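You operate a simulated robot arm through the tools that you are given. There is no shell and no other tool. Be economical: measure what you need, move in short steps, check, and stop when the job is done.

You are at the controls of a simulated two-armed robot. One attempt, no reset.

Task
Put steel plugs 15 and 20 in their numbered holes and give each about a quarter turn clockwise.

The check looks at the end state, three seconds after you hand in, the way a careful person would. Anything else that was tipped, shoved, dropped, spilled or broken makes it a failure.

Robot
Two 7-joint arms with fingered hands on one trunk, hanging from a carriage that runs on a rail from [-114.3, 0.3] to [83.7, -0.2] (x, y) and turns from -6.248 to 5.742 rad about z. Base frame: it is fixed where the carriage stands at the start and does not move with it; the origin is on the floor, on the carriage's upright axis, x ahead of it, y to its left, z up; the surface under the hand at the start is at about z = 88. Lengths are in cm, angles in rad, forces in N, time in s.
The left shoulder is at the start at [4, 17.7, 128.7], the right one opposite. With the tool pointing down near the work surface each hand reaches from about 34 to 84 cm from the robot's upright axis, wherever it stands, measured 20 degrees to its own side. Places, roughly: orange dial [-20, -30, 90]; orange slider [-70, -10, 90]; orange switch [80, -40, 90]; pump knob [20, -10, 100]; red nut [-40, -20, 100]; set knob [10, -30, 100]; thread block [80, -30, 90]; white collar lever [10, -10, 90]; white dial [-20, -30, 90]; white nut [-50, -20, 100]; yellow collar lever [30, -10, 90]; yellow vent lever [20, -30, 90]. Payload 4 kg a hand.
The tool frame of a hand sits at the grasp point between the pads (the TCP): z along the fingers, y along the line on which they close. The tips reach 3 cm beyond it. The gripper opens to 10.4 cm. The gripper's body begins 3.5 cm behind the TCP. The gripper is a hand of 4 fingers: y runs from the thumb to the fingers, the wrist lies at [-1.5, -10.4, -17.8] in the tool frame.
Orientation is told as [roll, pitch, yaw] about the base's x, y, z axes, in that order, counted from this pose: with the fingers straight down and the wrist toward the robot, the tool's x, y and z point along [0, 1, 0], [1, 0, 0] and [0, 0, -1] of the base frame.

Tools
- The arms move only by the tool servo_tool. It takes "left_targets", "right_targets" or both (then of equal length, played together; a hand with none holds still); each is a list of rows, each a list of 6 numbers: the shift along the tool's x, y, z in cm, then the turn, a rotation vector about the tool's x, y, z in rad. In form: [[dx, dy, dz, wx, wy, wz], ...]. A call has 1 to 12 rows; each row is the pose to reach, as a shift and turn from the pose commanded when the call began, along the tool's axes at that moment. Rows are played at 5 a second. More than 5 cm and 0.15 rad between two rows, and nothing of the call is played. A pose out of reach is approached as far as the arm can. The call stops where the force on the tool passes 40 N (or 10 N more than at its start, if that is more) or the arm is blocked; 0.2 s more then pass. In this call time passes only in rows, and 0.2 s behind the last. The reply holds the time, the measured pose of the TCP, the force on the tool along the base axes, the opening and the grip force, in the units named above and with some noise, with the torque about the TCP (base axes, N m) and any sound that the robot's microphone picked up, and new pictures: "views" is both (left out), scene, wrist or none (wrist: the cameras of the hands that moved).
- Cameras (640 x 400 px; columns grow to the right, rows downward): "scene" is now at [16.27, -5.52, 155.32]; the picture's right is [-1.00, -0.07, 0.00], its down [-0.07, 0.93, -0.36] and it looks along [0.03, -0.36, -0.93] (base axes); focal length 214 px, centre (320, 200). "left" rides on the left gripper at [-6.1, -9.2, -13] in its tool frame; the picture's right is [-0.81, -0.28, 0.52], its down [0.53, -0.71, 0.46] and it looks along [0.24, 0.65, 0.72] (tool axes); focal length 275 px, centre (320, 200). "right" rides on the right gripper at [6.1, -9.2, -13] in its tool frame; the picture's right is [-0.81, 0.28, -0.52], its down [-0.53, -0.71, 0.46] and it looks along [-0.24, 0.64, 0.72] (tool axes); focal length 275 px, centre (320, 200). There is no depth. A picture from a camera that has moved, and an enlarged one, comes with that camera's place and axes in the base frame and with its lens.
- slide_trunk(by): slides the trunk up (or, below 0, down) by that many cm; the arms and the scene camera ride with it, the base frame stays. It gives what a move gives, with no picture.
- steer(legs): drives the robot by 1 to 6 legs, each [ahead, left, turn to the left] in cm, cm and rad, along the robot's own axes; the way and the turn of a leg run together, so that a leg with both is an arc; at most 150 cm and 3.142 rad a leg. The arms and the cameras ride along, it lands a little off, and it stops where it bumps. It keeps to its track: a leg is cut to what the track allows. It gives what a move gives, and a new picture of the scene camera.
- move_fingers(index, middle, ring, thumb_bend, thumb_turn, hand): sets how far each is bent, from 0 (flat) to 1 (curled in); at 0.3 the hand is open as for a grip, at 0.7 the pads meet at the TCP. One left out holds its place. A second passes; each finger stops where it meets its share of the squeeze, and holds until it gets a number again. It is the only way to open and close the hand. It gives what a move gives, with no picture; readings hold the bend of each and the force on the fingers (four entries, about 0 where the hand has none), thumb and palm. thumb_turn goes from beside the hand (0) to across from the fingers (1), as for a grip.
- head_to(pan, tilt): turns the head with the scene camera to pan (to the left, within 1.501 rad either way) and tilt (down, from -0.506 to 1.204), counted from straight ahead of the robot. It gives what a move gives, and a new picture of the scene camera.
- inspect(camera, box): a new picture of the part [left, top, right, bottom] of that camera's present view, enlarged. It takes no simulated time.
- sign_off(): hands the job in; it is judged then, once.

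Work in short steps. Places have to be worked out from the pictures, the camera data and where the tool is seen: move nearer, look again, correct. Check each grasp and each placing, and mend what went wrong. You have 120 turns and 260 pictures in all, those below and enlarged ones among them. Open the grippers and draw the arms clear of the work before you hand the job in, unless the task says otherwise; then end with one line.

The tools are called after "Emit:" by a JSON object that holds its "op" and its "data". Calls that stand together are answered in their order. servo_tool: Moves the arms, as the interface text tells. Its arguments: {"type":"object","properties":{"left_targets":{"type":"array"},"right_targets":{"type":"array"},"views":{"type":"string","enum":["both","scene","wrist","none"]}},"required":[]} The other tools are called the same way: slide_trunk (by) slides the trunk up or down; move_fingers (index, middle, ring, thumb_bend, thumb_turn, hand) moves the fingers one by one; steer (legs) drives the base; head_to (pan, tilt) turns the head that bears the scene camera; inspect (camera, box) takes an enlarged picture of a part of a camera's view; sign_off () hands the job in.

At the start:

```text
clock: 0.0
left_eef_pos: [39.58, 5.76, 107.27]
left_tcp_rot: [0.218, -0.004, 0.033]
left_ft_force: [0.6, -1.2, 0.2]
left_torque: [0.0, 0.0, -0.03]
left_finger_gap: 10.34
left_gripper_force: 0.1
left_shape: jaw
left_bend: [0.3, 0.3, 0.3, 0.3, 0.98]
left_finger forces: [0.1, 0.0, 0.0, 0.0, 0.0, 0.0]
right_eef_pos: [49.24, -42.89, 120.5]
right_tcp_rot: [-0.001, 0.0, 0.001]
right_ft_force: [0.6, 0.2, -0.4]
right_torque: [0.03, 0.0, 0.0]
right_finger_gap: 10.37
right_gripper_force: 0.1
right_shape: jaw
right_bend: [0.3, 0.3, 0.3, 0.3, 0.98]
right_finger forces: [0.0, 0.1, 0.0, 0.1, 0.0, 0.1]
trunk travel left (down, up): [-40.9, 35.4]
robot x, y, heading: [-0.07, -0.13, -0.001]
head pan, tilt: [-1.499, 1.201]
```

scene: 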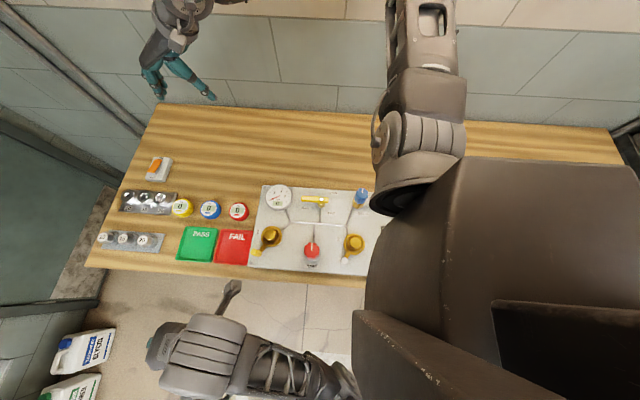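
right: 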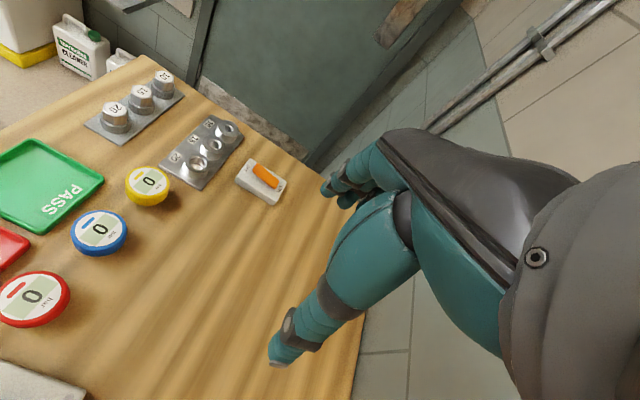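
left: 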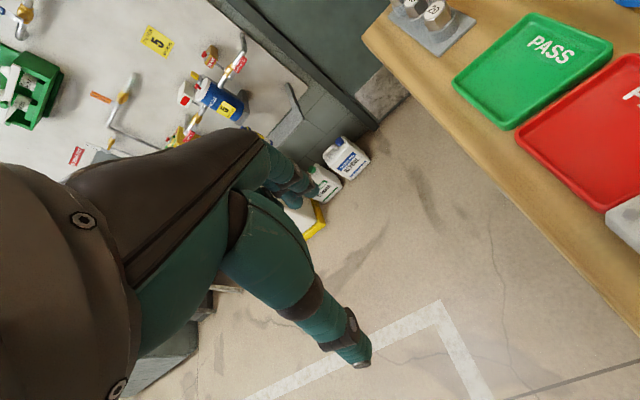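

The plugs sit in a rack near [72,-13] and the block with holes is near [75,-26]. I'll zoom in to read the numbers.

Emit:
{"op": "inspect", "data": {"camera": "scene", "box": [80, 140, 208, 270]}}

Emit:
{"op": "inspect", "data": {"camera": "right", "box": [70, 50, 300, 220]}}

```text
3.08 times, centred on (144, 205) of scene
camera zoom: at [16.27, -5.52, 155.32], right [-1.0, -0.07, 0.0], down [-0.07, 0.93, -0.36], along [0.03, -0.36, -0.93], focal length 660 px, centre (862, 185)
```

zoom: 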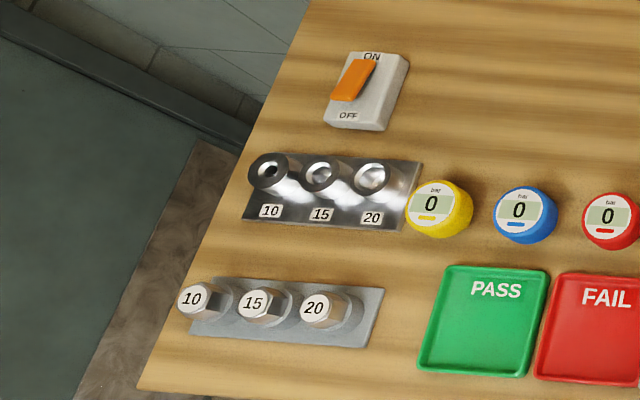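

```text
2.35 times, centred on (185, 135) of right
camera zoom: at [40.09, -36.76, 133.64], right [0.28, -0.81, 0.52], down [-0.71, -0.53, -0.46], along [0.64, -0.24, -0.72], focal length 648 px, centre (638, 353)
```

zoom: 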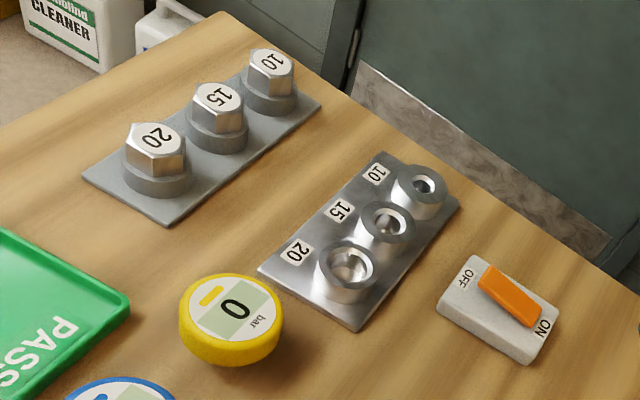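

Estimated positions: plug 20 head at about [69,-13.6,93], plug 15 at about [75,-13.6,93]. Hole 20 is at about [70,-28] and hole 15 at about [75,-28]. I'll move the left arm out to the left, then drive 18 cm ahead.

Emit:
{"op": "servo_tool", "data": {"left_targets": [[4, 0, -1, 0, 0, 0], [8, 0, -2, 0, 0, 0], [12, 0, -3, 0, 0, 0], [16, 0, -4, 0, 0, 0]], "views": "none"}}

Emit:
{"op": "steer", "data": {"legs": [[18, 0, 0]]}}

```text
clock: 0.9
left_eef_pos: [39.27, 20.69, 110.99]
left_tcp_rot: [0.401, 0.006, 0.055]
left_ft_force: [0.2, 0.0, 0.2]
left_torque: [0.01, -0.01, -0.01]
left_finger_gap: 10.39
left_gripper_force: 0.2
left_shape: jaw
left_bend: [0.3, 0.3, 0.3, 0.3, 0.98]
left_finger forces: [0.1, 0.0, 0.0, 0.0, 0.1, 0.0]
left hand out of reach, approached as far as the arm can: row 4
right_eef_pos: [49.15, -42.87, 120.62]
right_tcp_rot: [0.0, 0.0, 0.0]
right_ft_force: [-0.1, -0.3, -0.3]
right_torque: [0.0, 0.01, -0.03]
right_finger_gap: 10.35
right_gripper_force: 0.0
right_shape: jaw
right_bend: [0.3, 0.3, 0.3, 0.3, 0.98]
right_finger forces: [0.0, 0.0, 0.1, 0.1, 0.0, 0.0]
trunk travel left (down, up): [-40.9, 35.4]
robot x, y, heading: [-0.21, 0.14, 0.002]
head pan, tilt: [-1.499, 1.201]
stopped in row 4 (left hand): the arm was blocked; the commanded pose is now the measured one
```

```text
clock: 2.4
left_eef_pos: [56.56, 21.03, 111.09]
left_tcp_rot: [0.4, 0.005, 0.063]
left_ft_force: [0.7, 0.2, 0.3]
left_torque: [0.01, 0.04, -0.05]
left_finger_gap: 10.37
left_gripper_force: 0.0
left_shape: jaw
left_bend: [0.3, 0.3, 0.3, 0.3, 0.98]
left_finger forces: [0.0, 0.0, 0.0, 0.0, 0.0, 0.0]
right_eef_pos: [67.07, -42.57, 120.7]
right_tcp_rot: [-0.001, -0.001, 0.004]
right_ft_force: [-0.2, 0.3, -0.1]
right_torque: [0.01, 0.01, 0.03]
right_finger_gap: 10.39
right_gripper_force: 0.1
right_shape: jaw
right_bend: [0.3, 0.3, 0.3, 0.3, 0.98]
right_finger forces: [0.0, 0.0, 0.1, 0.1, 0.1, 0.0]
trunk travel left (down, up): [-40.9, 35.4]
robot x, y, heading: [17.55, -0.16, 0.005]
head pan, tilt: [-1.499, 1.201]
camera scene: at [33.83, -5.48, 155.33], right [-1.0, -0.08, 0.0], down [-0.07, 0.93, -0.36], along [0.03, -0.36, -0.93], focal length 214 px, centre (320, 200)
```

scene: 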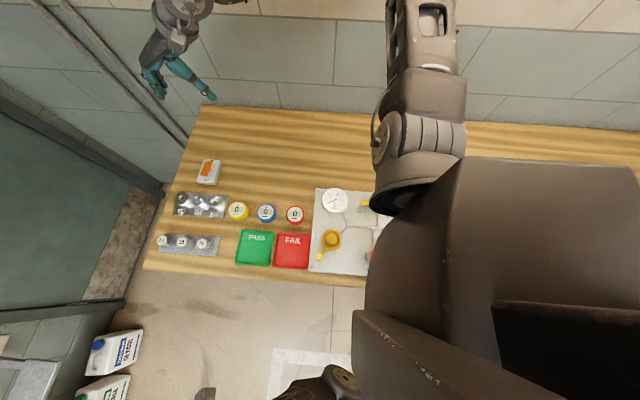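

Aim the head at the work area, and bring the right hand to hover high above plug 20.

Emit:
{"op": "servo_tool", "data": {"right_targets": [[5, 0, 0, 0, 0, 0], [10, 0, 0, 0, 0, 0], [15, 0, 0, 0, 0, 0], [20, 0, 0, 0, 0, 0], [25, 0, 0, 0, 0, 0], [29, 1.5, 4, 0, 0, 0]], "views": "wrist"}}

Emit:
{"op": "head_to", "data": {"pan": -0.5, "tilt": 0.95}}

```text
refused: row 6 steps farther than a row can; nothing moved
```

```text
clock: 3.6
left_eef_pos: [56.4, 21.02, 111.15]
left_tcp_rot: [0.403, 0.006, 0.061]
left_ft_force: [-0.1, 0.7, -0.7]
left_torque: [0.01, 0.0, 0.02]
left_finger_gap: 10.39
left_gripper_force: 0.1
left_shape: jaw
left_bend: [0.3, 0.3, 0.3, 0.3, 0.98]
left_finger forces: [0.0, 0.1, 0.1, 0.0, 0.0, 0.0]
right_eef_pos: [66.97, -42.64, 120.53]
right_tcp_rot: [0.001, 0.0, 0.004]
right_ft_force: [0.2, 0.2, 0.1]
right_torque: [0.01, 0.04, -0.05]
right_finger_gap: 10.37
right_gripper_force: 0.0
right_shape: jaw
right_bend: [0.3, 0.3, 0.3, 0.3, 0.98]
right_finger forces: [0.1, 0.1, 0.0, 0.1, 0.0, 0.0]
trunk travel left (down, up): [-40.9, 35.4]
robot x, y, heading: [17.53, -0.08, 0.005]
head pan, tilt: [-0.499, 0.949]
camera scene: at [39.77, -3.36, 156.94], right [-0.47, -0.88, 0.0], down [-0.72, 0.39, -0.58], along [0.51, -0.28, -0.81], focal length 214 px, centre (320, 200)
```

scene: 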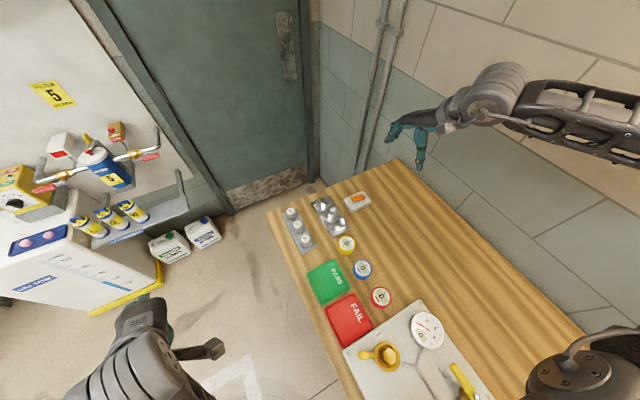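

Good view. Move the right hand toward the plugs with smaller rows.

Emit:
{"op": "servo_tool", "data": {"right_targets": [[4, 0, 1, 0, 0, 0], [8, 0, 2, 0, 0, 0], [12, 0, 3, 0, 0, 0], [16, 0, 4, 0, 0, 0], [20, 0, 5, 0, 0, 0], [24, 1, 6, 0, 0, 0], [27, 1.5, 7, 0, 0, 0]]}}

Emit:
{"op": "inspect", "data": {"camera": "scene", "box": [260, 180, 388, 260]}}

```text
clock: 5.2
left_eef_pos: [56.5, 21.03, 111.15]
left_tcp_rot: [0.403, 0.005, 0.06]
left_ft_force: [0.1, 0.9, 0.5]
left_torque: [0.01, -0.01, 0.0]
left_finger_gap: 10.35
left_gripper_force: 0.1
left_shape: jaw
left_bend: [0.3, 0.3, 0.3, 0.3, 0.98]
left_finger forces: [0.1, 0.0, 0.0, 0.1, 0.0, 0.0]
right_eef_pos: [68.51, -15.25, 113.54]
right_tcp_rot: [0.002, 0.0, 0.005]
right_ft_force: [0.3, 0.1, 0.2]
right_torque: [0.02, -0.03, -0.04]
right_finger_gap: 10.34
right_gripper_force: 0.0
right_shape: jaw
right_bend: [0.3, 0.3, 0.3, 0.3, 0.98]
right_finger forces: [0.1, 0.0, 0.1, 0.0, 0.0, 0.0]
trunk travel left (down, up): [-40.9, 35.4]
robot x, y, heading: [17.54, 0.41, 0.009]
head pan, tilt: [-0.499, 0.949]
camera scene: at [39.77, -3.34, 156.95], right [-0.47, -0.88, 0.0], down [-0.72, 0.39, -0.58], along [0.51, -0.28, -0.81], focal length 214 px, centre (320, 200)
camera right: at [59.25, -9.29, 126.55], right [0.28, -0.81, 0.52], down [-0.71, -0.54, -0.46], along [0.65, -0.24, -0.73], focal length 275 px, centre (320, 200)
```

scene: 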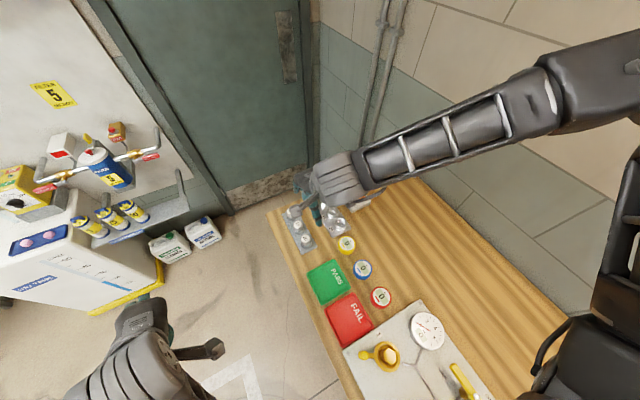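
right: 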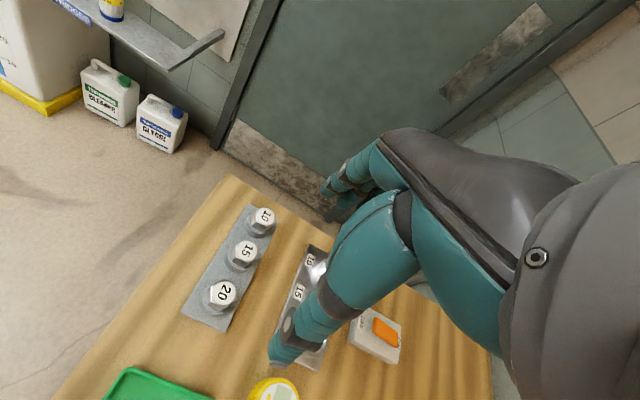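

```text
5.00 times, centred on (324, 220) of scene
camera zoom: at [39.77, -3.34, 156.95], right [-0.47, -0.88, 0.0], down [-0.72, 0.39, -0.58], along [0.51, -0.28, -0.81], focal length 1072 px, centre (300, 100)
```

zoom: 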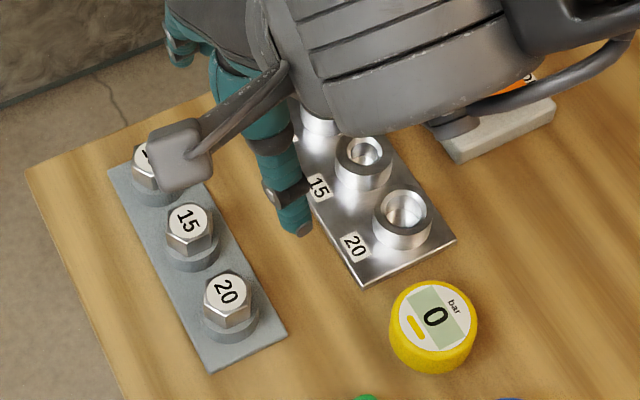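

Both views agree: plug 20 head at about [68.9,-13.7] and plug 15 at [74.9,-13.7]. Hole 20 is at about [69.3,-28.2] and hole 15 at [74.9,-28.2]. Next I test the hand's yaw range up here by turning to +1.4, so that the clockwise quarter turn later ends near yaw 0.

Emit:
{"op": "servo_tool", "data": {"right_targets": [[0, 0, 0, 0, 0, -0.14], [0, 0, 0, 0, 0, -0.28], [0, 0, 0, 0, 0, -0.42], [0, 0, 0, 0, 0, -0.56], [0, 0, 0, 0, 0, -0.7], [0, 0, 0, 0, 0, -0.84], [0, 0, 0, 0, 0, -0.98], [0, 0, 0, 0, 0, -1.12], [0, 0, 0, 0, 0, -1.26], [0, 0, 0, 0, 0, -1.4]]}}

```text
clock: 7.4
left_eef_pos: [56.55, 21.05, 111.12]
left_tcp_rot: [0.404, 0.008, 0.063]
left_ft_force: [0.7, 0.4, 0.5]
left_torque: [-0.02, -0.03, 0.0]
left_finger_gap: 10.36
left_gripper_force: 0.1
left_shape: jaw
left_bend: [0.3, 0.3, 0.3, 0.3, 0.98]
left_finger forces: [0.0, 0.0, 0.0, 0.0, 0.1, 0.1]
right_eef_pos: [56.05, -2.22, 107.7]
right_tcp_rot: [-0.044, -0.001, 1.342]
right_ft_force: [-0.2, 0.0, -0.3]
right_torque: [0.0, -0.02, -0.02]
right_finger_gap: 10.36
right_gripper_force: 0.1
right_shape: jaw
right_bend: [0.3, 0.3, 0.3, 0.3, 0.98]
right_finger forces: [0.1, 0.1, 0.0, 0.0, 0.0, 0.1]
right hand out of reach, approached as far as the arm can: row 7, 8, 9, 10
trunk travel left (down, up): [-40.9, 35.4]
robot x, y, heading: [17.63, -0.21, 0.003]
head pan, tilt: [-0.499, 0.949]
camera scene: at [39.77, -3.32, 156.94], right [-0.47, -0.88, 0.0], down [-0.72, 0.39, -0.58], along [0.51, -0.28, -0.81], focal length 214 px, centre (320, 200)
camera right: at [47.57, -9.69, 120.48], right [0.83, 0.09, 0.55], down [0.38, -0.82, -0.43], along [0.41, 0.57, -0.71], focal length 275 px, centre (320, 200)
```

scene: 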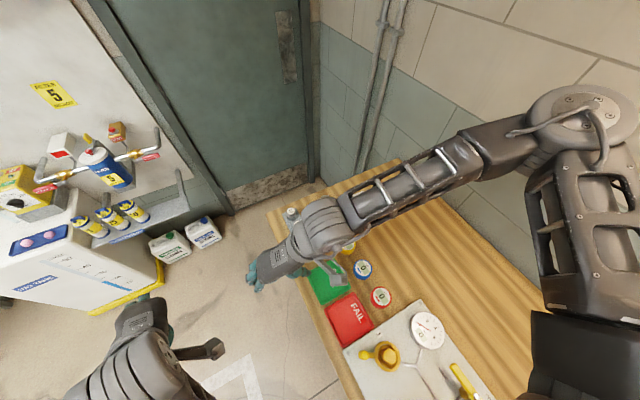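
right: 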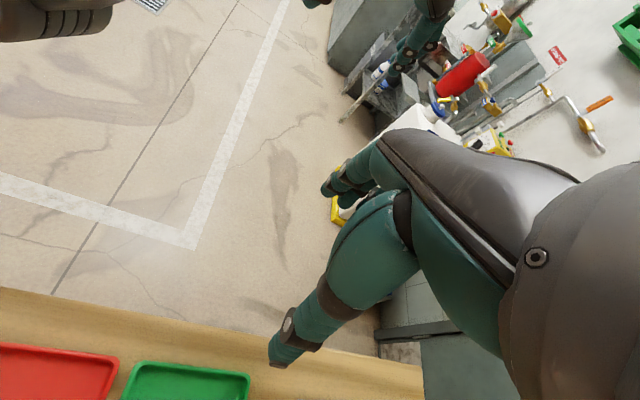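

Yaw is only clean up to about 0.85 here, since row 7 onward was out of reach. I'll rotate back to 0 and check the pose.

Emit:
{"op": "servo_tool", "data": {"right_targets": [[0, 0, 0, 0, 0, 0.14], [0, 0, 0, 0, 0, 0.28], [0, 0, 0, 0, 0, 0.42], [0, 0, 0, 0, 0, 0.56], [0, 0, 0, 0, 0, 0.7], [0, 0, 0, 0, 0, 0.84], [0, 0, 0, 0, 0, 0.98], [0, 0, 0, 0, 0, 1.12], [0, 0, 0, 0, 0, 1.26], [0, 0, 0, 0, 0, 1.4]], "views": "none"}}

```text
clock: 9.6
left_eef_pos: [56.45, 20.98, 111.19]
left_tcp_rot: [0.401, 0.006, 0.061]
left_ft_force: [0.2, -0.7, 0.9]
left_torque: [0.01, -0.04, 0.0]
left_finger_gap: 10.37
left_gripper_force: 0.1
left_shape: jaw
left_bend: [0.3, 0.3, 0.3, 0.3, 0.98]
left_finger forces: [0.0, 0.0, 0.1, 0.0, 0.0, 0.1]
right_eef_pos: [57.08, -6.44, 109.45]
right_tcp_rot: [-0.006, -0.042, -0.057]
right_ft_force: [-0.4, 0.1, 0.2]
right_torque: [-0.02, -0.03, 0.05]
right_finger_gap: 10.4
right_gripper_force: 0.0
right_shape: jaw
right_bend: [0.3, 0.3, 0.3, 0.3, 0.98]
right_finger forces: [0.1, 0.0, 0.0, 0.0, 0.0, 0.0]
right hand out of reach, approached as far as the arm can: row 8, 9, 10
trunk travel left (down, up): [-40.9, 35.4]
robot x, y, heading: [17.73, 0.0, 0.011]
head pan, tilt: [-0.499, 0.949]
```

Commanded equals measured after an out-of-reach stop. I'll move back above the block/rack area at [69,-21,113] with rotation zeroed.

Emit:
{"op": "servo_tool", "data": {"right_targets": [[-3, 2, -1, 0.01, 0, -0.01], [-6, 4, -2, 0.02, 0, -0.03], [-9, 7, -3, 0.03, 0, -0.05], [-12, 10, -3.5, 0.042, 0, -0.057], [-14.5, 12, -4, 0.042, 0, -0.057]], "views": "none"}}

Emit:
{"op": "servo_tool", "data": {"right_targets": [[0, 0, 0, 0, 0, 0.14], [0, 0, 0, 0, 0, 0.28], [0, 0, 0, 0, 0, 0.42], [0, 0, 0, 0, 0, 0.56], [0, 0, 0, 0, 0, 0.7], [0, 0, 0, 0, 0, 0.84]], "views": "none"}}

```text
clock: 10.8
left_eef_pos: [56.49, 21.04, 111.11]
left_tcp_rot: [0.401, 0.007, 0.061]
left_ft_force: [-1.0, -1.1, -0.2]
left_torque: [0.01, 0.01, -0.04]
left_finger_gap: 10.34
left_gripper_force: 0.1
left_shape: jaw
left_bend: [0.3, 0.3, 0.3, 0.3, 0.98]
left_finger forces: [0.0, 0.0, 0.0, 0.0, 0.0, 0.1]
right_eef_pos: [67.55, -21.76, 114.11]
right_tcp_rot: [-0.01, 0.0, 0.001]
right_ft_force: [0.3, -0.1, 0.3]
right_torque: [0.0, 0.03, 0.02]
right_finger_gap: 10.4
right_gripper_force: 0.1
right_shape: jaw
right_bend: [0.3, 0.3, 0.3, 0.3, 0.98]
right_finger forces: [0.1, 0.1, 0.1, 0.1, 0.1, 0.0]
trunk travel left (down, up): [-40.9, 35.4]
robot x, y, heading: [17.28, -0.19, 0.002]
head pan, tilt: [-0.499, 0.949]
```

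```text
clock: 12.2
left_eef_pos: [56.52, 20.99, 111.16]
left_tcp_rot: [0.402, 0.007, 0.059]
left_ft_force: [0.0, -0.5, 0.2]
left_torque: [0.02, -0.02, 0.01]
left_finger_gap: 10.36
left_gripper_force: 0.1
left_shape: jaw
left_bend: [0.3, 0.3, 0.3, 0.3, 0.98]
left_finger forces: [0.0, 0.0, 0.1, 0.1, 0.0, 0.0]
right_eef_pos: [67.79, -21.66, 114.21]
right_tcp_rot: [-0.009, -0.007, -0.845]
right_ft_force: [0.5, 0.4, 0.5]
right_torque: [-0.03, -0.01, 0.0]
right_finger_gap: 10.39
right_gripper_force: 0.0
right_shape: jaw
right_bend: [0.3, 0.3, 0.3, 0.3, 0.98]
right_finger forces: [0.0, 0.1, 0.1, 0.1, 0.0, 0.1]
trunk travel left (down, up): [-40.9, 35.4]
robot x, y, heading: [17.46, 0.2, 0.005]
head pan, tilt: [-0.499, 0.949]
```

Yaw -0.84 is clean. I'll probe further, to about -1.4.

Emit:
{"op": "servo_tool", "data": {"right_targets": [[0, 0, 0, 0, 0, 0.14], [0, 0, 0, 0, 0, 0.28], [0, 0, 0, 0, 0, 0.42], [0, 0, 0, 0, 0, 0.56]], "views": "both"}}

```text
clock: 13.2
left_eef_pos: [56.58, 21.08, 110.98]
left_tcp_rot: [0.402, 0.006, 0.061]
left_ft_force: [-1.3, -0.2, -0.3]
left_torque: [-0.03, 0.01, 0.01]
left_finger_gap: 10.38
left_gripper_force: 0.1
left_shape: jaw
left_bend: [0.3, 0.3, 0.3, 0.3, 0.98]
left_finger forces: [0.0, 0.0, 0.1, 0.0, 0.0, 0.0]
right_eef_pos: [67.94, -21.59, 114.13]
right_tcp_rot: [-0.001, -0.011, -1.403]
right_ft_force: [1.4, -0.3, -1.0]
right_torque: [-0.01, -0.02, 0.01]
right_finger_gap: 10.39
right_gripper_force: 0.0
right_shape: jaw
right_bend: [0.3, 0.3, 0.3, 0.3, 0.98]
right_finger forces: [0.0, 0.1, 0.0, 0.1, 0.0, 0.1]
trunk travel left (down, up): [-40.9, 35.4]
robot x, y, heading: [17.57, 0.01, 0.005]
head pan, tilt: [-0.499, 0.949]
camera scene: at [39.77, -3.35, 156.95], right [-0.47, -0.88, 0.0], down [-0.72, 0.39, -0.58], along [0.51, -0.28, -0.81], focal length 214 px, centre (320, 200)
camera right: at [72.4, -11.45, 127.09], right [-0.75, -0.4, 0.52], down [-0.64, 0.61, -0.46], along [-0.13, -0.68, -0.72], focal length 275 px, centre (320, 200)
```

scene: 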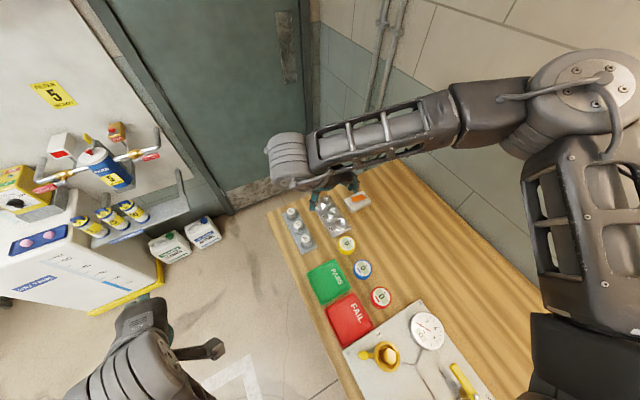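
right: 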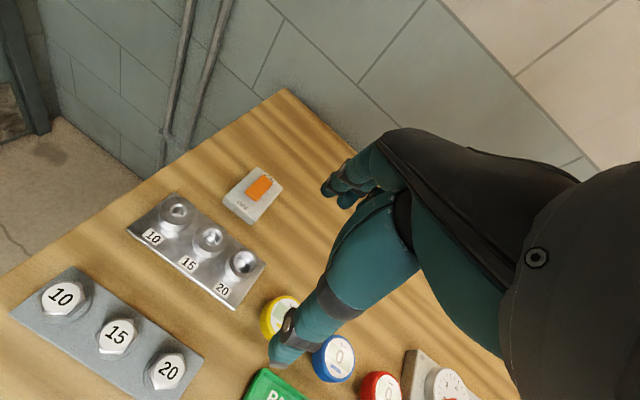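

Yaw from about -1.4 to +0.8 works. So I can grasp at -1.4 (closing along y, clear of the neighbouring plugs), rotate to +0.1 in the air, insert, then turn clockwise back to -1.4. Zoom to see the hex orientation and the fingers.

Emit:
{"op": "inspect", "data": {"camera": "right", "box": [0, 180, 280, 400]}}

Emit:
{"op": "inspect", "data": {"camera": "right", "box": [240, 130, 430, 380]}}

```text
1.82 times, centred on (140, 290) of right
camera zoom: at [72.4, -11.45, 127.09], right [-0.75, -0.4, 0.52], down [-0.64, 0.61, -0.46], along [-0.13, -0.68, -0.72], focal length 500 px, centre (647, 36)
```

zoom: 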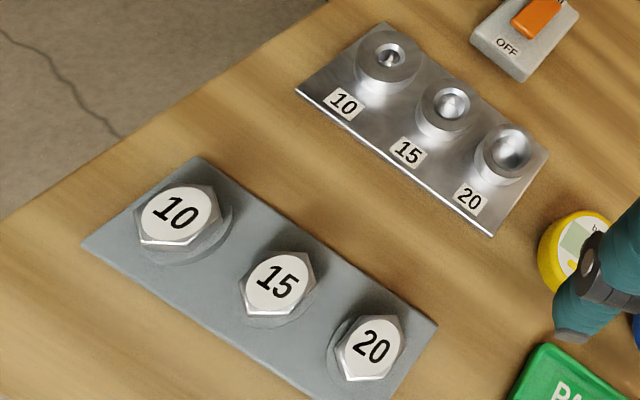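

```text
1.60 times, centred on (335, 255) of right
camera zoom: at [72.4, -11.45, 127.09], right [-0.75, -0.4, 0.52], down [-0.64, 0.61, -0.46], along [-0.13, -0.68, -0.72], focal length 440 px, centre (296, 112)
```

zoom: 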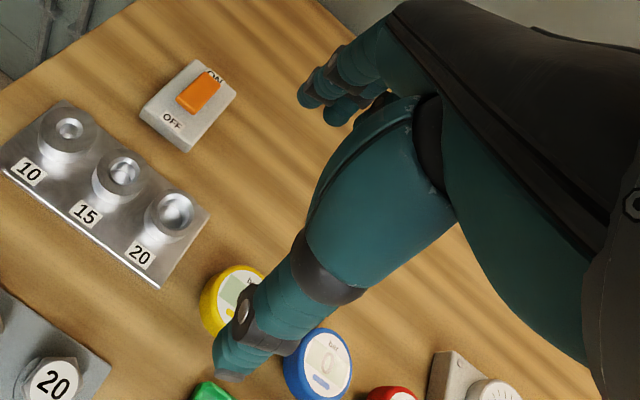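

Get a sharper look at the hexes from the head camera.

Emit:
{"op": "inspect", "data": {"camera": "scene", "box": [280, 200, 320, 255]}}

Emit:
{"op": "inspect", "data": {"camera": "right", "box": [95, 310, 205, 395]}}

```text
7.27 times, centred on (300, 228) of scene
camera zoom: at [39.77, -3.35, 156.95], right [-0.47, -0.88, 0.0], down [-0.72, 0.39, -0.58], along [0.51, -0.28, -0.81], focal length 1560 px, centre (466, 0)
```

zoom: 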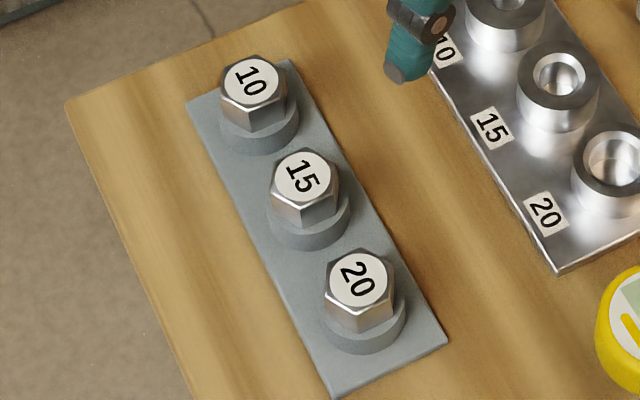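

```text
4.71 times, centred on (150, 352) of right
camera zoom: at [72.4, -11.45, 127.09], right [-0.75, -0.4, 0.52], down [-0.64, 0.61, -0.46], along [-0.13, -0.68, -0.72], focal length 1295 px, centre (1120, -518)
```

zoom: 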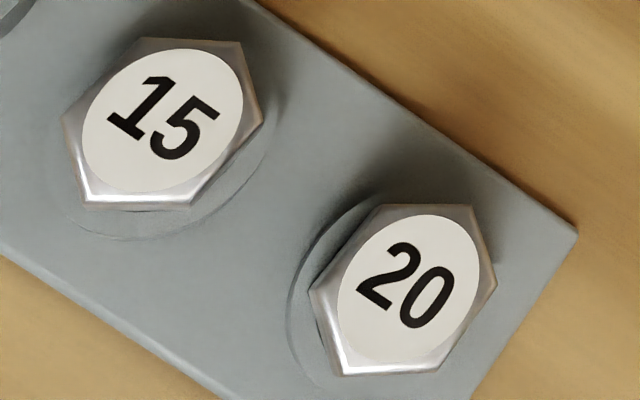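

Flats of plug 20 face ±x (and ±60°), about 3 cm across, and the head spans about z 91.1–93. I'll grasp at yaw -1.05, so move above plug 20 at z≈104.

Emit:
{"op": "servo_tool", "data": {"right_targets": [[0.5, -1.5, 2, 0, 0, -0.1], [1.0, -3, 4, 0, 0, -0.2], [1.5, -4.5, 6, 0, 0, -0.3], [2.0, -6, 8, 0, 0, -0.35], [2.53, -7.63, 10, 0, 0, -0.35]], "views": "both"}}

Emit:
{"op": "inspect", "data": {"camera": "right", "box": [200, 130, 440, 380]}}

```text
clock: 14.4
left_eef_pos: [56.53, 20.86, 111.09]
left_tcp_rot: [0.402, 0.007, 0.061]
left_ft_force: [0.2, 0.3, -0.1]
left_torque: [0.01, 0.03, -0.03]
left_finger_gap: 10.35
left_gripper_force: 0.0
left_shape: jaw
left_bend: [0.3, 0.3, 0.3, 0.3, 0.98]
left_finger forces: [0.0, 0.0, 0.0, 0.0, 0.0, 0.0]
right_eef_pos: [67.18, -18.62, 107.32]
right_tcp_rot: [-0.003, -0.009, -1.049]
right_ft_force: [-0.3, 0.4, 0.9]
right_torque: [-0.01, 0.0, 0.02]
right_finger_gap: 10.39
right_gripper_force: 0.1
right_shape: jaw
right_bend: [0.3, 0.3, 0.3, 0.3, 0.98]
right_finger forces: [0.0, 0.0, 0.1, 0.0, 0.0, 0.0]
right hand out of reach, approached as far as the arm can: row 2, 3, 4, 5
trunk travel left (down, up): [-40.9, 35.4]
robot x, y, heading: [17.52, 0.05, 0.006]
head pan, tilt: [-0.499, 0.949]
camera scene: at [39.77, -3.35, 156.95], right [-0.47, -0.88, 0.0], down [-0.72, 0.39, -0.58], along [0.51, -0.28, -0.81], focal length 214 px, centre (320, 200)
camera right: at [67.88, -7.54, 120.23], right [-0.57, -0.64, 0.52], down [-0.82, 0.35, -0.46], along [0.11, -0.69, -0.72], focal length 275 px, centre (320, 200)
```

scene: 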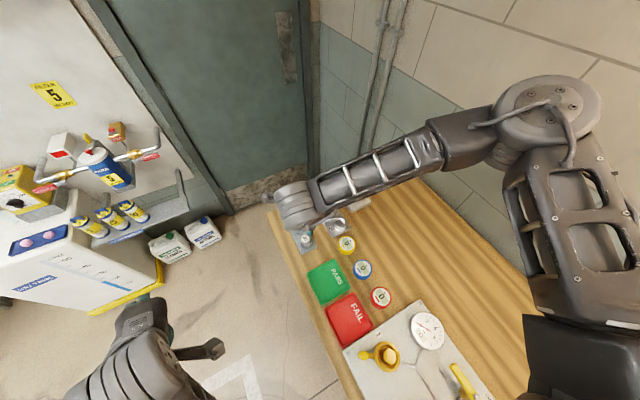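
right: 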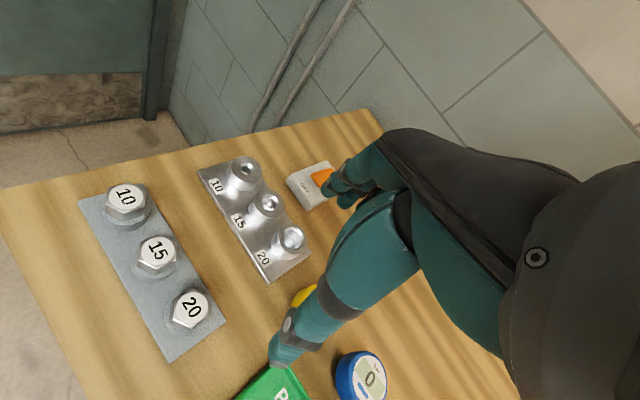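

```text
1.60 times, centred on (320, 255) of right
camera zoom: at [67.88, -7.54, 120.23], right [-0.57, -0.64, 0.52], down [-0.82, 0.35, -0.46], along [0.11, -0.69, -0.72], focal length 440 px, centre (320, 112)
```

zoom: 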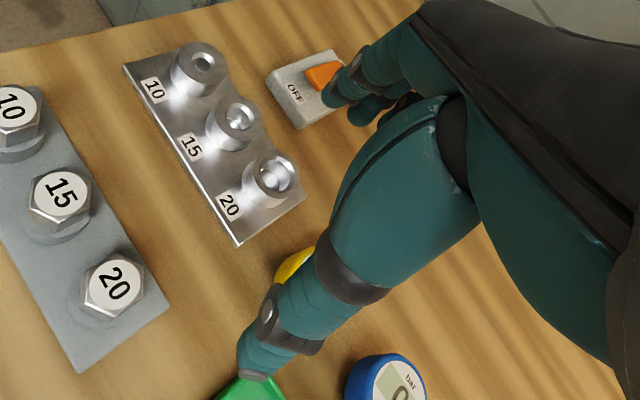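

Out of reach with the elbow this folded. I'll back the carriage up 12 cm so the arm is more extended, then retry above plug 20.

Emit:
{"op": "steer", "data": {"legs": [[-12, 0, 0]]}}

Emit:
{"op": "servo_tool", "data": {"right_targets": [[3.5, 0.6, 0.5, 0, 0, 0], [7, 1.3, 1, 0, 0, 0], [10.5, 2, 2, 0, 0, 0], [14.5, 2.6, 3, 0, 0, 0]], "views": "both"}}

```text
clock: 15.7
left_eef_pos: [44.57, 21.06, 111.12]
left_tcp_rot: [0.402, 0.006, 0.06]
left_ft_force: [0.2, 0.0, -0.3]
left_torque: [0.01, -0.01, 0.01]
left_finger_gap: 10.39
left_gripper_force: 0.0
left_shape: jaw
left_bend: [0.3, 0.3, 0.3, 0.3, 0.98]
left_finger forces: [0.1, 0.0, 0.0, 0.0, 0.1, 0.0]
right_eef_pos: [55.12, -18.65, 107.26]
right_tcp_rot: [-0.005, -0.007, -1.053]
right_ft_force: [-0.5, 0.3, -0.4]
right_torque: [0.01, 0.02, -0.02]
right_finger_gap: 10.39
right_gripper_force: 0.0
right_shape: jaw
right_bend: [0.3, 0.3, 0.3, 0.3, 0.98]
right_finger forces: [0.0, 0.1, 0.1, 0.0, 0.0, 0.1]
trunk travel left (down, up): [-40.9, 35.4]
robot x, y, heading: [5.61, 0.34, 0.002]
head pan, tilt: [-0.499, 0.949]
camera scene: at [27.85, -3.34, 156.93], right [-0.47, -0.88, 0.0], down [-0.72, 0.39, -0.58], along [0.51, -0.28, -0.81], focal length 214 px, centre (320, 200)
```

scene: 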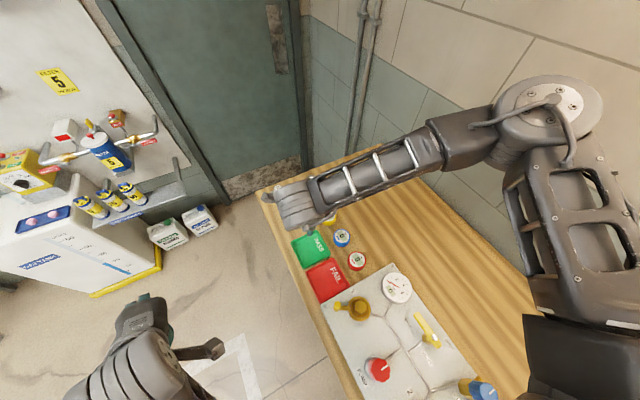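

```text
clock: 16.6
left_eef_pos: [44.68, 21.02, 111.18]
left_tcp_rot: [0.402, 0.008, 0.06]
left_ft_force: [-0.3, 0.4, -0.3]
left_torque: [-0.02, -0.06, 0.03]
left_finger_gap: 10.37
left_gripper_force: 0.1
left_shape: jaw
left_bend: [0.3, 0.3, 0.3, 0.3, 0.98]
left_finger forces: [0.0, 0.0, 0.1, 0.1, 0.0, 0.1]
right_eef_pos: [62.62, -22.07, 108.52]
right_tcp_rot: [-0.003, -0.008, -1.051]
right_ft_force: [0.2, 0.5, 0.2]
right_torque: [0.05, 0.02, -0.02]
right_finger_gap: 10.41
right_gripper_force: 0.1
right_shape: jaw
right_bend: [0.3, 0.3, 0.3, 0.3, 0.98]
right_finger forces: [0.0, 0.0, 0.0, 0.0, 0.0, 0.0]
right hand out of reach, approached as far as the arm can: row 1, 2, 3, 4
trunk travel left (down, up): [-40.9, 35.4]
robot x, y, heading: [5.77, -0.19, 0.005]
head pan, tilt: [-0.499, 0.949]
camera scene: at [27.91, -3.34, 156.95], right [-0.47, -0.88, 0.0], down [-0.72, 0.39, -0.58], along [0.51, -0.28, -0.81], focal length 214 px, centre (320, 200)
camera right: at [63.4, -11.12, 121.42], right [-0.57, -0.64, 0.52], down [-0.82, 0.35, -0.46], along [0.11, -0.69, -0.72], focal length 275 px, centre (320, 200)
```

scene: 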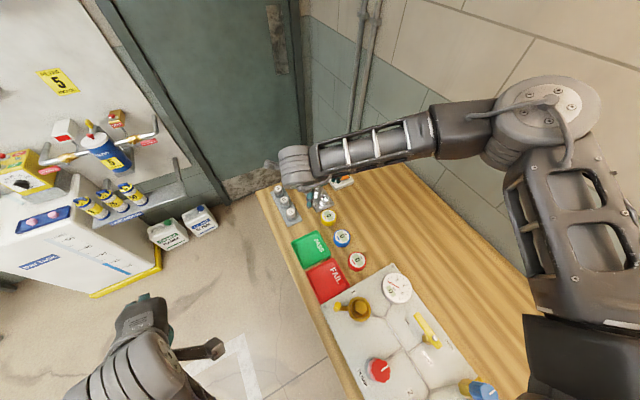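
right: 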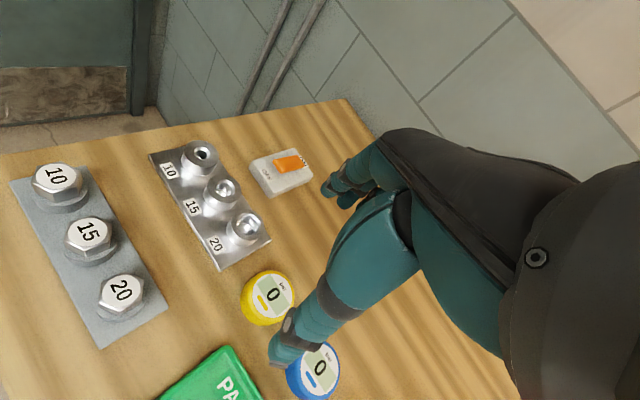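

The limit looks like the wrist. I'll go 10 cm forward again, turn the hand to yaw 0 (fingers along x), and come above plug 20 at z≈106.

Emit:
{"op": "steer", "data": {"legs": [[10, 0, 0]]}}

Emit:
{"op": "servo_tool", "data": {"right_targets": [[0, 0, -1, 0, 0, -0.15], [0, 0, -2, 0, 0, -0.3], [0, 0, -2, 0, 0, -0.45], [0, 0, -2, 0, 0, -0.6], [0.2, -1, -1, 0, 0, -0.75], [0.4, -3, -1, 0, 0, -0.9], [0.8, -6, 0, 0, 0, -1.05], [1.14, -9, 2, 0, 0, -1.05]], "views": "both"}}

```text
clock: 17.8
left_eef_pos: [54.92, 21.03, 111.17]
left_tcp_rot: [0.401, 0.005, 0.062]
left_ft_force: [0.3, 0.2, 0.2]
left_torque: [0.01, 0.04, 0.01]
left_finger_gap: 10.37
left_gripper_force: 0.0
left_shape: jaw
left_bend: [0.3, 0.3, 0.3, 0.3, 0.98]
left_finger forces: [0.1, 0.0, 0.0, 0.0, 0.1, 0.0]
right_eef_pos: [72.78, -22.07, 108.43]
right_tcp_rot: [-0.004, -0.007, -1.051]
right_ft_force: [-0.4, -0.4, 0.1]
right_torque: [0.01, 0.02, -0.03]
right_finger_gap: 10.39
right_gripper_force: 0.1
right_shape: jaw
right_bend: [0.3, 0.3, 0.3, 0.3, 0.98]
right_finger forces: [0.0, 0.0, 0.1, 0.1, 0.1, 0.0]
trunk travel left (down, up): [-40.9, 35.4]
robot x, y, heading: [15.91, -0.17, 0.008]
head pan, tilt: [-0.499, 0.949]
camera scene: at [37.99, -3.36, 156.96], right [-0.47, -0.88, 0.0], down [-0.72, 0.39, -0.58], along [0.51, -0.28, -0.81], focal length 214 px, centre (320, 200)
```

scene: 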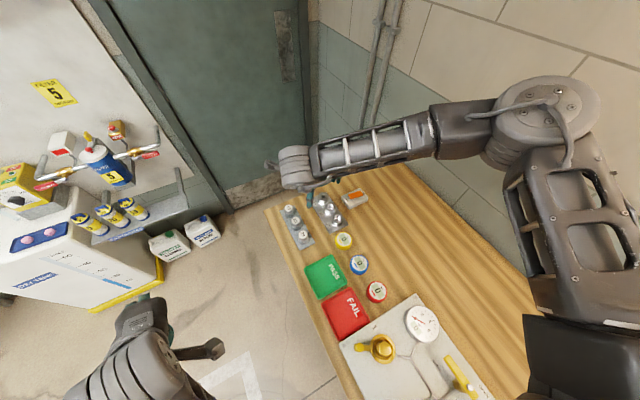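

```text
clock: 19.6
left_eef_pos: [54.72, 20.97, 111.15]
left_tcp_rot: [0.402, 0.007, 0.062]
left_ft_force: [0.1, 0.5, -0.6]
left_torque: [0.01, 0.0, -0.02]
left_finger_gap: 10.39
left_gripper_force: 0.0
left_shape: jaw
left_bend: [0.3, 0.3, 0.3, 0.3, 0.98]
left_finger forces: [0.1, 0.1, 0.0, 0.1, 0.1, 0.1]
right_eef_pos: [69.0, -13.33, 106.55]
right_tcp_rot: [-0.007, 0.0, 0.001]
right_ft_force: [-0.4, -0.8, -0.4]
right_torque: [0.0, 0.0, -0.01]
right_finger_gap: 10.39
right_gripper_force: 0.1
right_shape: jaw
right_bend: [0.3, 0.3, 0.3, 0.3, 0.98]
right_finger forces: [0.0, 0.0, 0.1, 0.0, 0.0, 0.0]
trunk travel left (down, up): [-40.9, 35.4]
robot x, y, heading: [15.72, 0.06, 0.007]
head pan, tilt: [-0.499, 0.949]
camera scene: at [37.93, -3.34, 156.94], right [-0.47, -0.88, 0.0], down [-0.72, 0.39, -0.58], along [0.51, -0.28, -0.81], focal length 214 px, centre (320, 200)
camera right: at [59.79, -7.27, 119.52], right [0.28, -0.81, 0.52], down [-0.71, -0.54, -0.45], along [0.65, -0.25, -0.72], focal length 275 px, centre (320, 200)
```

scene: 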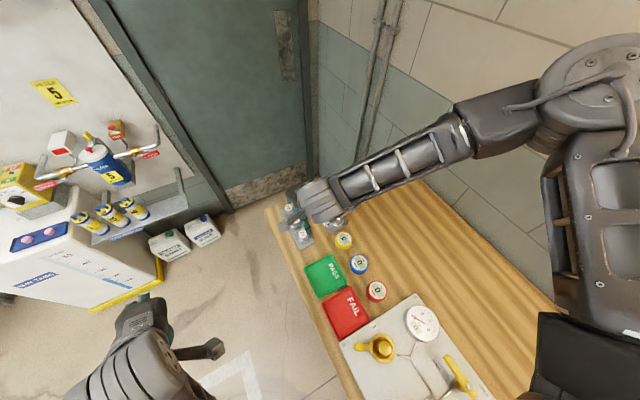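
right: 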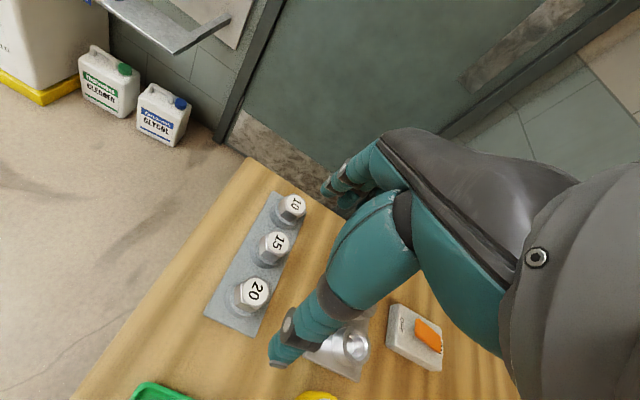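

Reachable at yaw 0. Before grasping, I'll test the turning range low over hole 20, at z≈98.5 where nothing is touched.

Emit:
{"op": "servo_tool", "data": {"right_targets": [[-4.5, 0, 0, 0, 0, 0], [-9, 0, 0, 0, 0, 0], [-13, 0.1, 0, 0, 0, 0], [-14.9, 0.3, 4, 0, 0, 0], [-14.9, 0.3, 8, 0, 0, 0]], "views": "wrist"}}

Emit:
{"op": "servo_tool", "data": {"right_targets": [[0, 0, 0, 0, 0, 0.14], [0, 0, 0, 0, 0, 0.28], [0, 0, 0, 0, 0, 0.42], [0, 0, 0, 0, 0, 0.56], [0, 0, 0, 0, 0, 0.7], [0, 0, 0, 0, 0, 0.84], [0, 0, 0, 0, 0, 0.98], [0, 0, 0, 0, 0, 1.12], [0, 0, 0, 0, 0, 1.26], [0, 0, 0, 0, 0, 1.4]], "views": "both"}}

```text
clock: 20.8
left_eef_pos: [54.62, 21.08, 111.15]
left_tcp_rot: [0.403, 0.008, 0.061]
left_ft_force: [-0.7, -0.5, 0.3]
left_torque: [0.0, 0.02, -0.01]
left_finger_gap: 10.38
left_gripper_force: 0.0
left_shape: jaw
left_bend: [0.3, 0.3, 0.3, 0.3, 0.98]
left_finger forces: [0.0, 0.0, 0.1, 0.0, 0.1, 0.0]
right_eef_pos: [69.36, -28.57, 98.69]
right_tcp_rot: [-0.008, -0.003, 0.0]
right_ft_force: [-0.7, 0.0, -0.6]
right_torque: [0.0, 0.01, 0.04]
right_finger_gap: 10.36
right_gripper_force: 0.1
right_shape: jaw
right_bend: [0.3, 0.3, 0.3, 0.3, 0.98]
right_finger forces: [0.1, 0.0, 0.0, 0.0, 0.0, 0.1]
trunk travel left (down, up): [-40.9, 35.4]
robot x, y, heading: [15.32, -0.08, 0.009]
head pan, tilt: [-0.499, 0.949]
camera right: at [60.13, -22.32, 111.66], right [0.27, -0.81, 0.52], down [-0.71, -0.54, -0.45], along [0.65, -0.25, -0.72], focal length 275 px, centre (320, 200)
```

right: 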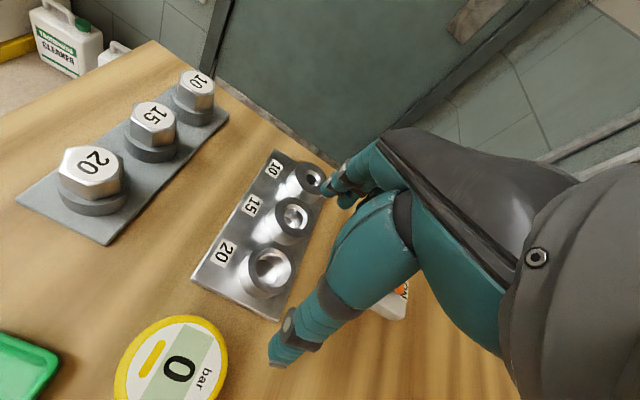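

```text
clock: 23.0
left_eef_pos: [54.75, 21.02, 111.2]
left_tcp_rot: [0.403, 0.007, 0.063]
left_ft_force: [-0.6, 0.0, 0.4]
left_torque: [0.01, -0.01, 0.01]
left_finger_gap: 10.35
left_gripper_force: 0.0
left_shape: jaw
left_bend: [0.3, 0.3, 0.3, 0.3, 0.98]
left_finger forces: [0.0, 0.0, 0.0, 0.0, 0.1, 0.1]
right_eef_pos: [68.76, -29.62, 99.25]
right_tcp_rot: [0.0, -0.007, -1.402]
right_ft_force: [0.1, -0.3, -0.1]
right_torque: [-0.01, -0.01, 0.01]
right_finger_gap: 10.4
right_gripper_force: 0.2
right_shape: jaw
right_bend: [0.3, 0.3, 0.3, 0.3, 0.98]
right_finger forces: [0.1, 0.1, 0.0, 0.0, 0.0, 0.0]
right hand out of reach, approached as far as the arm can: row 10
trunk travel left (down, up): [-40.9, 35.4]
robot x, y, heading: [15.91, 0.3, 0.005]
head pan, tilt: [-0.499, 0.949]
camera scene: at [37.94, -3.36, 156.94], right [-0.47, -0.88, 0.0], down [-0.72, 0.39, -0.58], along [0.51, -0.28, -0.81], focal length 214 px, centre (320, 200)
camera right: at [73.16, -19.46, 112.28], right [-0.75, -0.4, 0.52], down [-0.64, 0.61, -0.46], along [-0.13, -0.68, -0.72], focal length 275 px, centre (320, 200)
```

scene: 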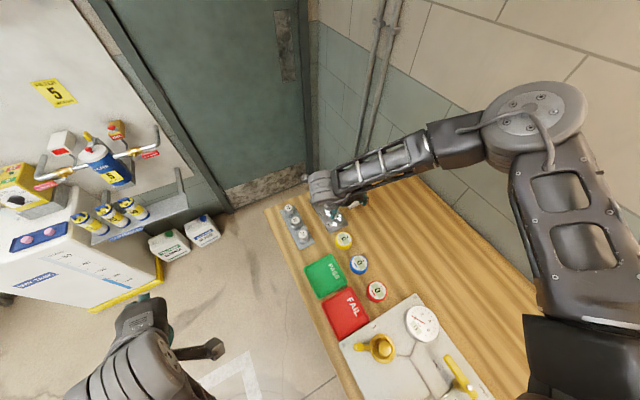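
right: 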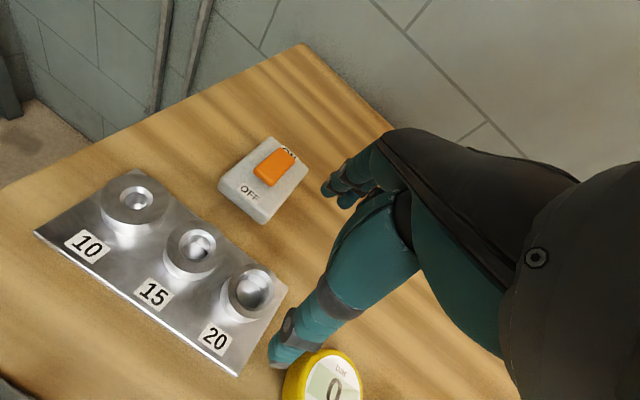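

Range at the hole runs down to about -1.26 rad, so I'll start the turn from about +0.35. Now return to plug 20 at yaw 0, z≈104, and partly close the fingers so they fit between the plugs.

Emit:
{"op": "servo_tool", "data": {"right_targets": [[0, 0, -1.5, 0, 0, -0.14], [0, 0, -3, 0, 0, -0.28], [0, 0, -5, 0, 0, -0.42], [0.3, -1, -5, 0, 0, -0.56], [0.6, -3, -5, 0, 0, -0.7], [1, -5, -5, 0, 0, -0.84], [1.5, -7.5, -5, 0, 0, -0.98], [2, -10, -5, 0, 0, -1.12], [2.5, -13, -5, 0, 0, -1.26], [2.97, -15.8, -5, 0, 0, -1.402]], "views": "none"}}

Emit:
{"op": "move_fingers", "data": {"hand": "right", "index": 0.48, "middle": 0.48, "ring": 0.48, "thumb_bend": 0.48}}

Emit:
{"op": "inspect", "data": {"camera": "right", "box": [150, 120, 450, 380]}}

```text
clock: 25.2
left_eef_pos: [54.69, 21.02, 111.01]
left_tcp_rot: [0.404, 0.006, 0.061]
left_ft_force: [-0.3, 0.1, 0.6]
left_torque: [-0.02, 0.02, 0.0]
left_finger_gap: 10.4
left_gripper_force: 0.1
left_shape: jaw
left_bend: [0.3, 0.3, 0.3, 0.3, 0.98]
left_finger forces: [0.0, 0.0, 0.1, 0.0, 0.1, 0.0]
right_eef_pos: [68.99, -13.33, 104.11]
right_tcp_rot: [-0.007, 0.0, 0.003]
right_ft_force: [0.6, -0.3, -0.1]
right_torque: [-0.03, -0.03, 0.01]
right_finger_gap: 10.39
right_gripper_force: 0.0
right_shape: jaw
right_bend: [0.3, 0.3, 0.3, 0.3, 0.98]
right_finger forces: [0.1, 0.1, 0.0, 0.0, 0.0, 0.0]
trunk travel left (down, up): [-40.9, 35.4]
robot x, y, heading: [15.62, -0.11, 0.008]
head pan, tilt: [-0.499, 0.949]
```

```text
clock: 26.2
left_eef_pos: [54.74, 20.92, 111.08]
left_tcp_rot: [0.402, 0.006, 0.061]
left_ft_force: [-0.1, -0.6, 0.6]
left_torque: [0.01, 0.01, -0.01]
left_finger_gap: 10.34
left_gripper_force: 0.0
left_shape: jaw
left_bend: [0.3, 0.3, 0.3, 0.3, 0.98]
left_finger forces: [0.0, 0.0, 0.0, 0.1, 0.0, 0.0]
right_eef_pos: [69.02, -13.39, 104.14]
right_tcp_rot: [-0.008, 0.0, 0.003]
right_ft_force: [0.7, 0.1, -0.2]
right_torque: [0.03, 0.01, 0.02]
right_finger_gap: 5.79
right_gripper_force: 0.2
right_shape: fingers
right_bend: [0.48, 0.48, 0.48, 0.48, 0.98]
right_finger forces: [0.0, 0.0, 0.0, 0.1, 0.0, 0.1]
trunk travel left (down, up): [-40.9, 35.4]
robot x, y, heading: [15.64, -0.03, 0.006]
head pan, tilt: [-0.499, 0.949]
```

```text
1.54 times, centred on (300, 250) of right
camera zoom: at [59.81, -7.26, 117.1], right [0.28, -0.81, 0.52], down [-0.71, -0.54, -0.45], along [0.65, -0.25, -0.72], focal length 424 px, centre (351, 123)
```

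zoom: 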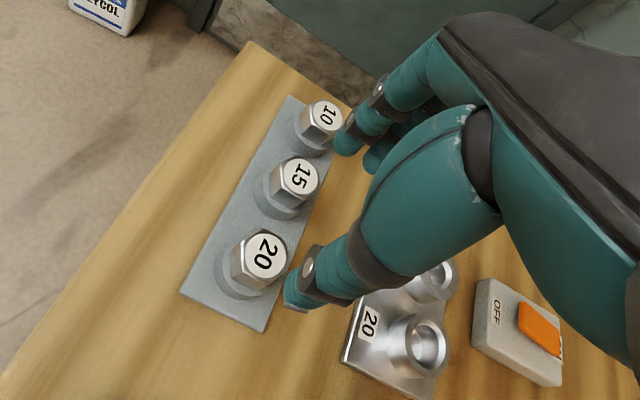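

Gap is 5.8 cm. Plug 20 re-measured at [69.1,-13.6]. Descend to z≈98 with a small y correction and look.

Emit:
{"op": "servo_tool", "data": {"right_targets": [[-0.1, 0, 3, 0, 0, 0], [-0.2, 0.05, 6, 0, 0, 0]], "views": "wrist"}}

Emit:
{"op": "inspect", "data": {"camera": "scene", "box": [260, 170, 360, 250]}}

```text
clock: 26.8
left_eef_pos: [54.66, 20.97, 111.07]
left_tcp_rot: [0.4, 0.006, 0.061]
left_ft_force: [-0.3, -0.2, -0.3]
left_torque: [-0.02, 0.02, -0.01]
left_finger_gap: 10.37
left_gripper_force: 0.1
left_shape: jaw
left_bend: [0.3, 0.3, 0.3, 0.3, 0.98]
left_finger forces: [0.0, 0.1, 0.0, 0.0, 0.1, 0.0]
right_eef_pos: [68.76, -14.21, 98.26]
right_tcp_rot: [-0.007, -0.003, 0.003]
right_ft_force: [-0.2, 0.4, 0.2]
right_torque: [-0.01, 0.02, -0.01]
right_finger_gap: 5.8
right_gripper_force: 0.1
right_shape: fingers
right_bend: [0.48, 0.48, 0.48, 0.48, 0.98]
right_finger forces: [0.0, 0.0, 0.0, 0.0, 0.1, 0.0]
right hand out of reach, approached as far as the arm can: row 2
trunk travel left (down, up): [-40.9, 35.4]
robot x, y, heading: [15.55, -0.55, -0.0]
head pan, tilt: [-0.499, 0.949]
camera right: at [59.57, -8.07, 111.35], right [0.28, -0.81, 0.52], down [-0.71, -0.54, -0.45], along [0.65, -0.25, -0.72], focal length 275 px, centre (320, 200)
```

right: 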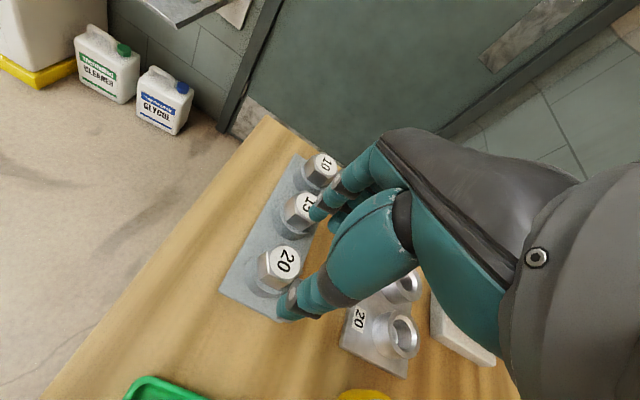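

```text
5.00 times, centred on (310, 210) of scene
camera zoom: at [37.93, -3.37, 156.95], right [-0.47, -0.88, 0.0], down [-0.72, 0.39, -0.58], along [0.51, -0.28, -0.81], focal length 1072 px, centre (370, 150)
```

zoom: 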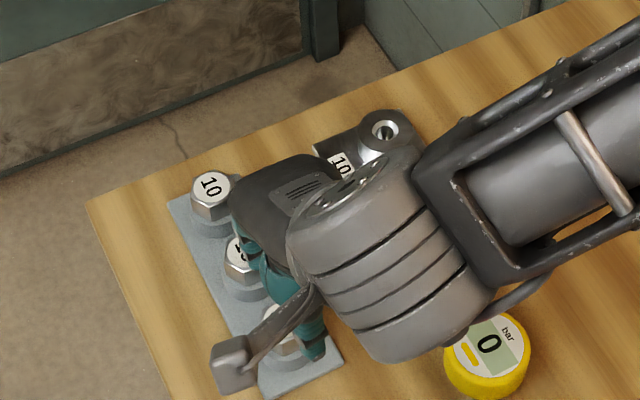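

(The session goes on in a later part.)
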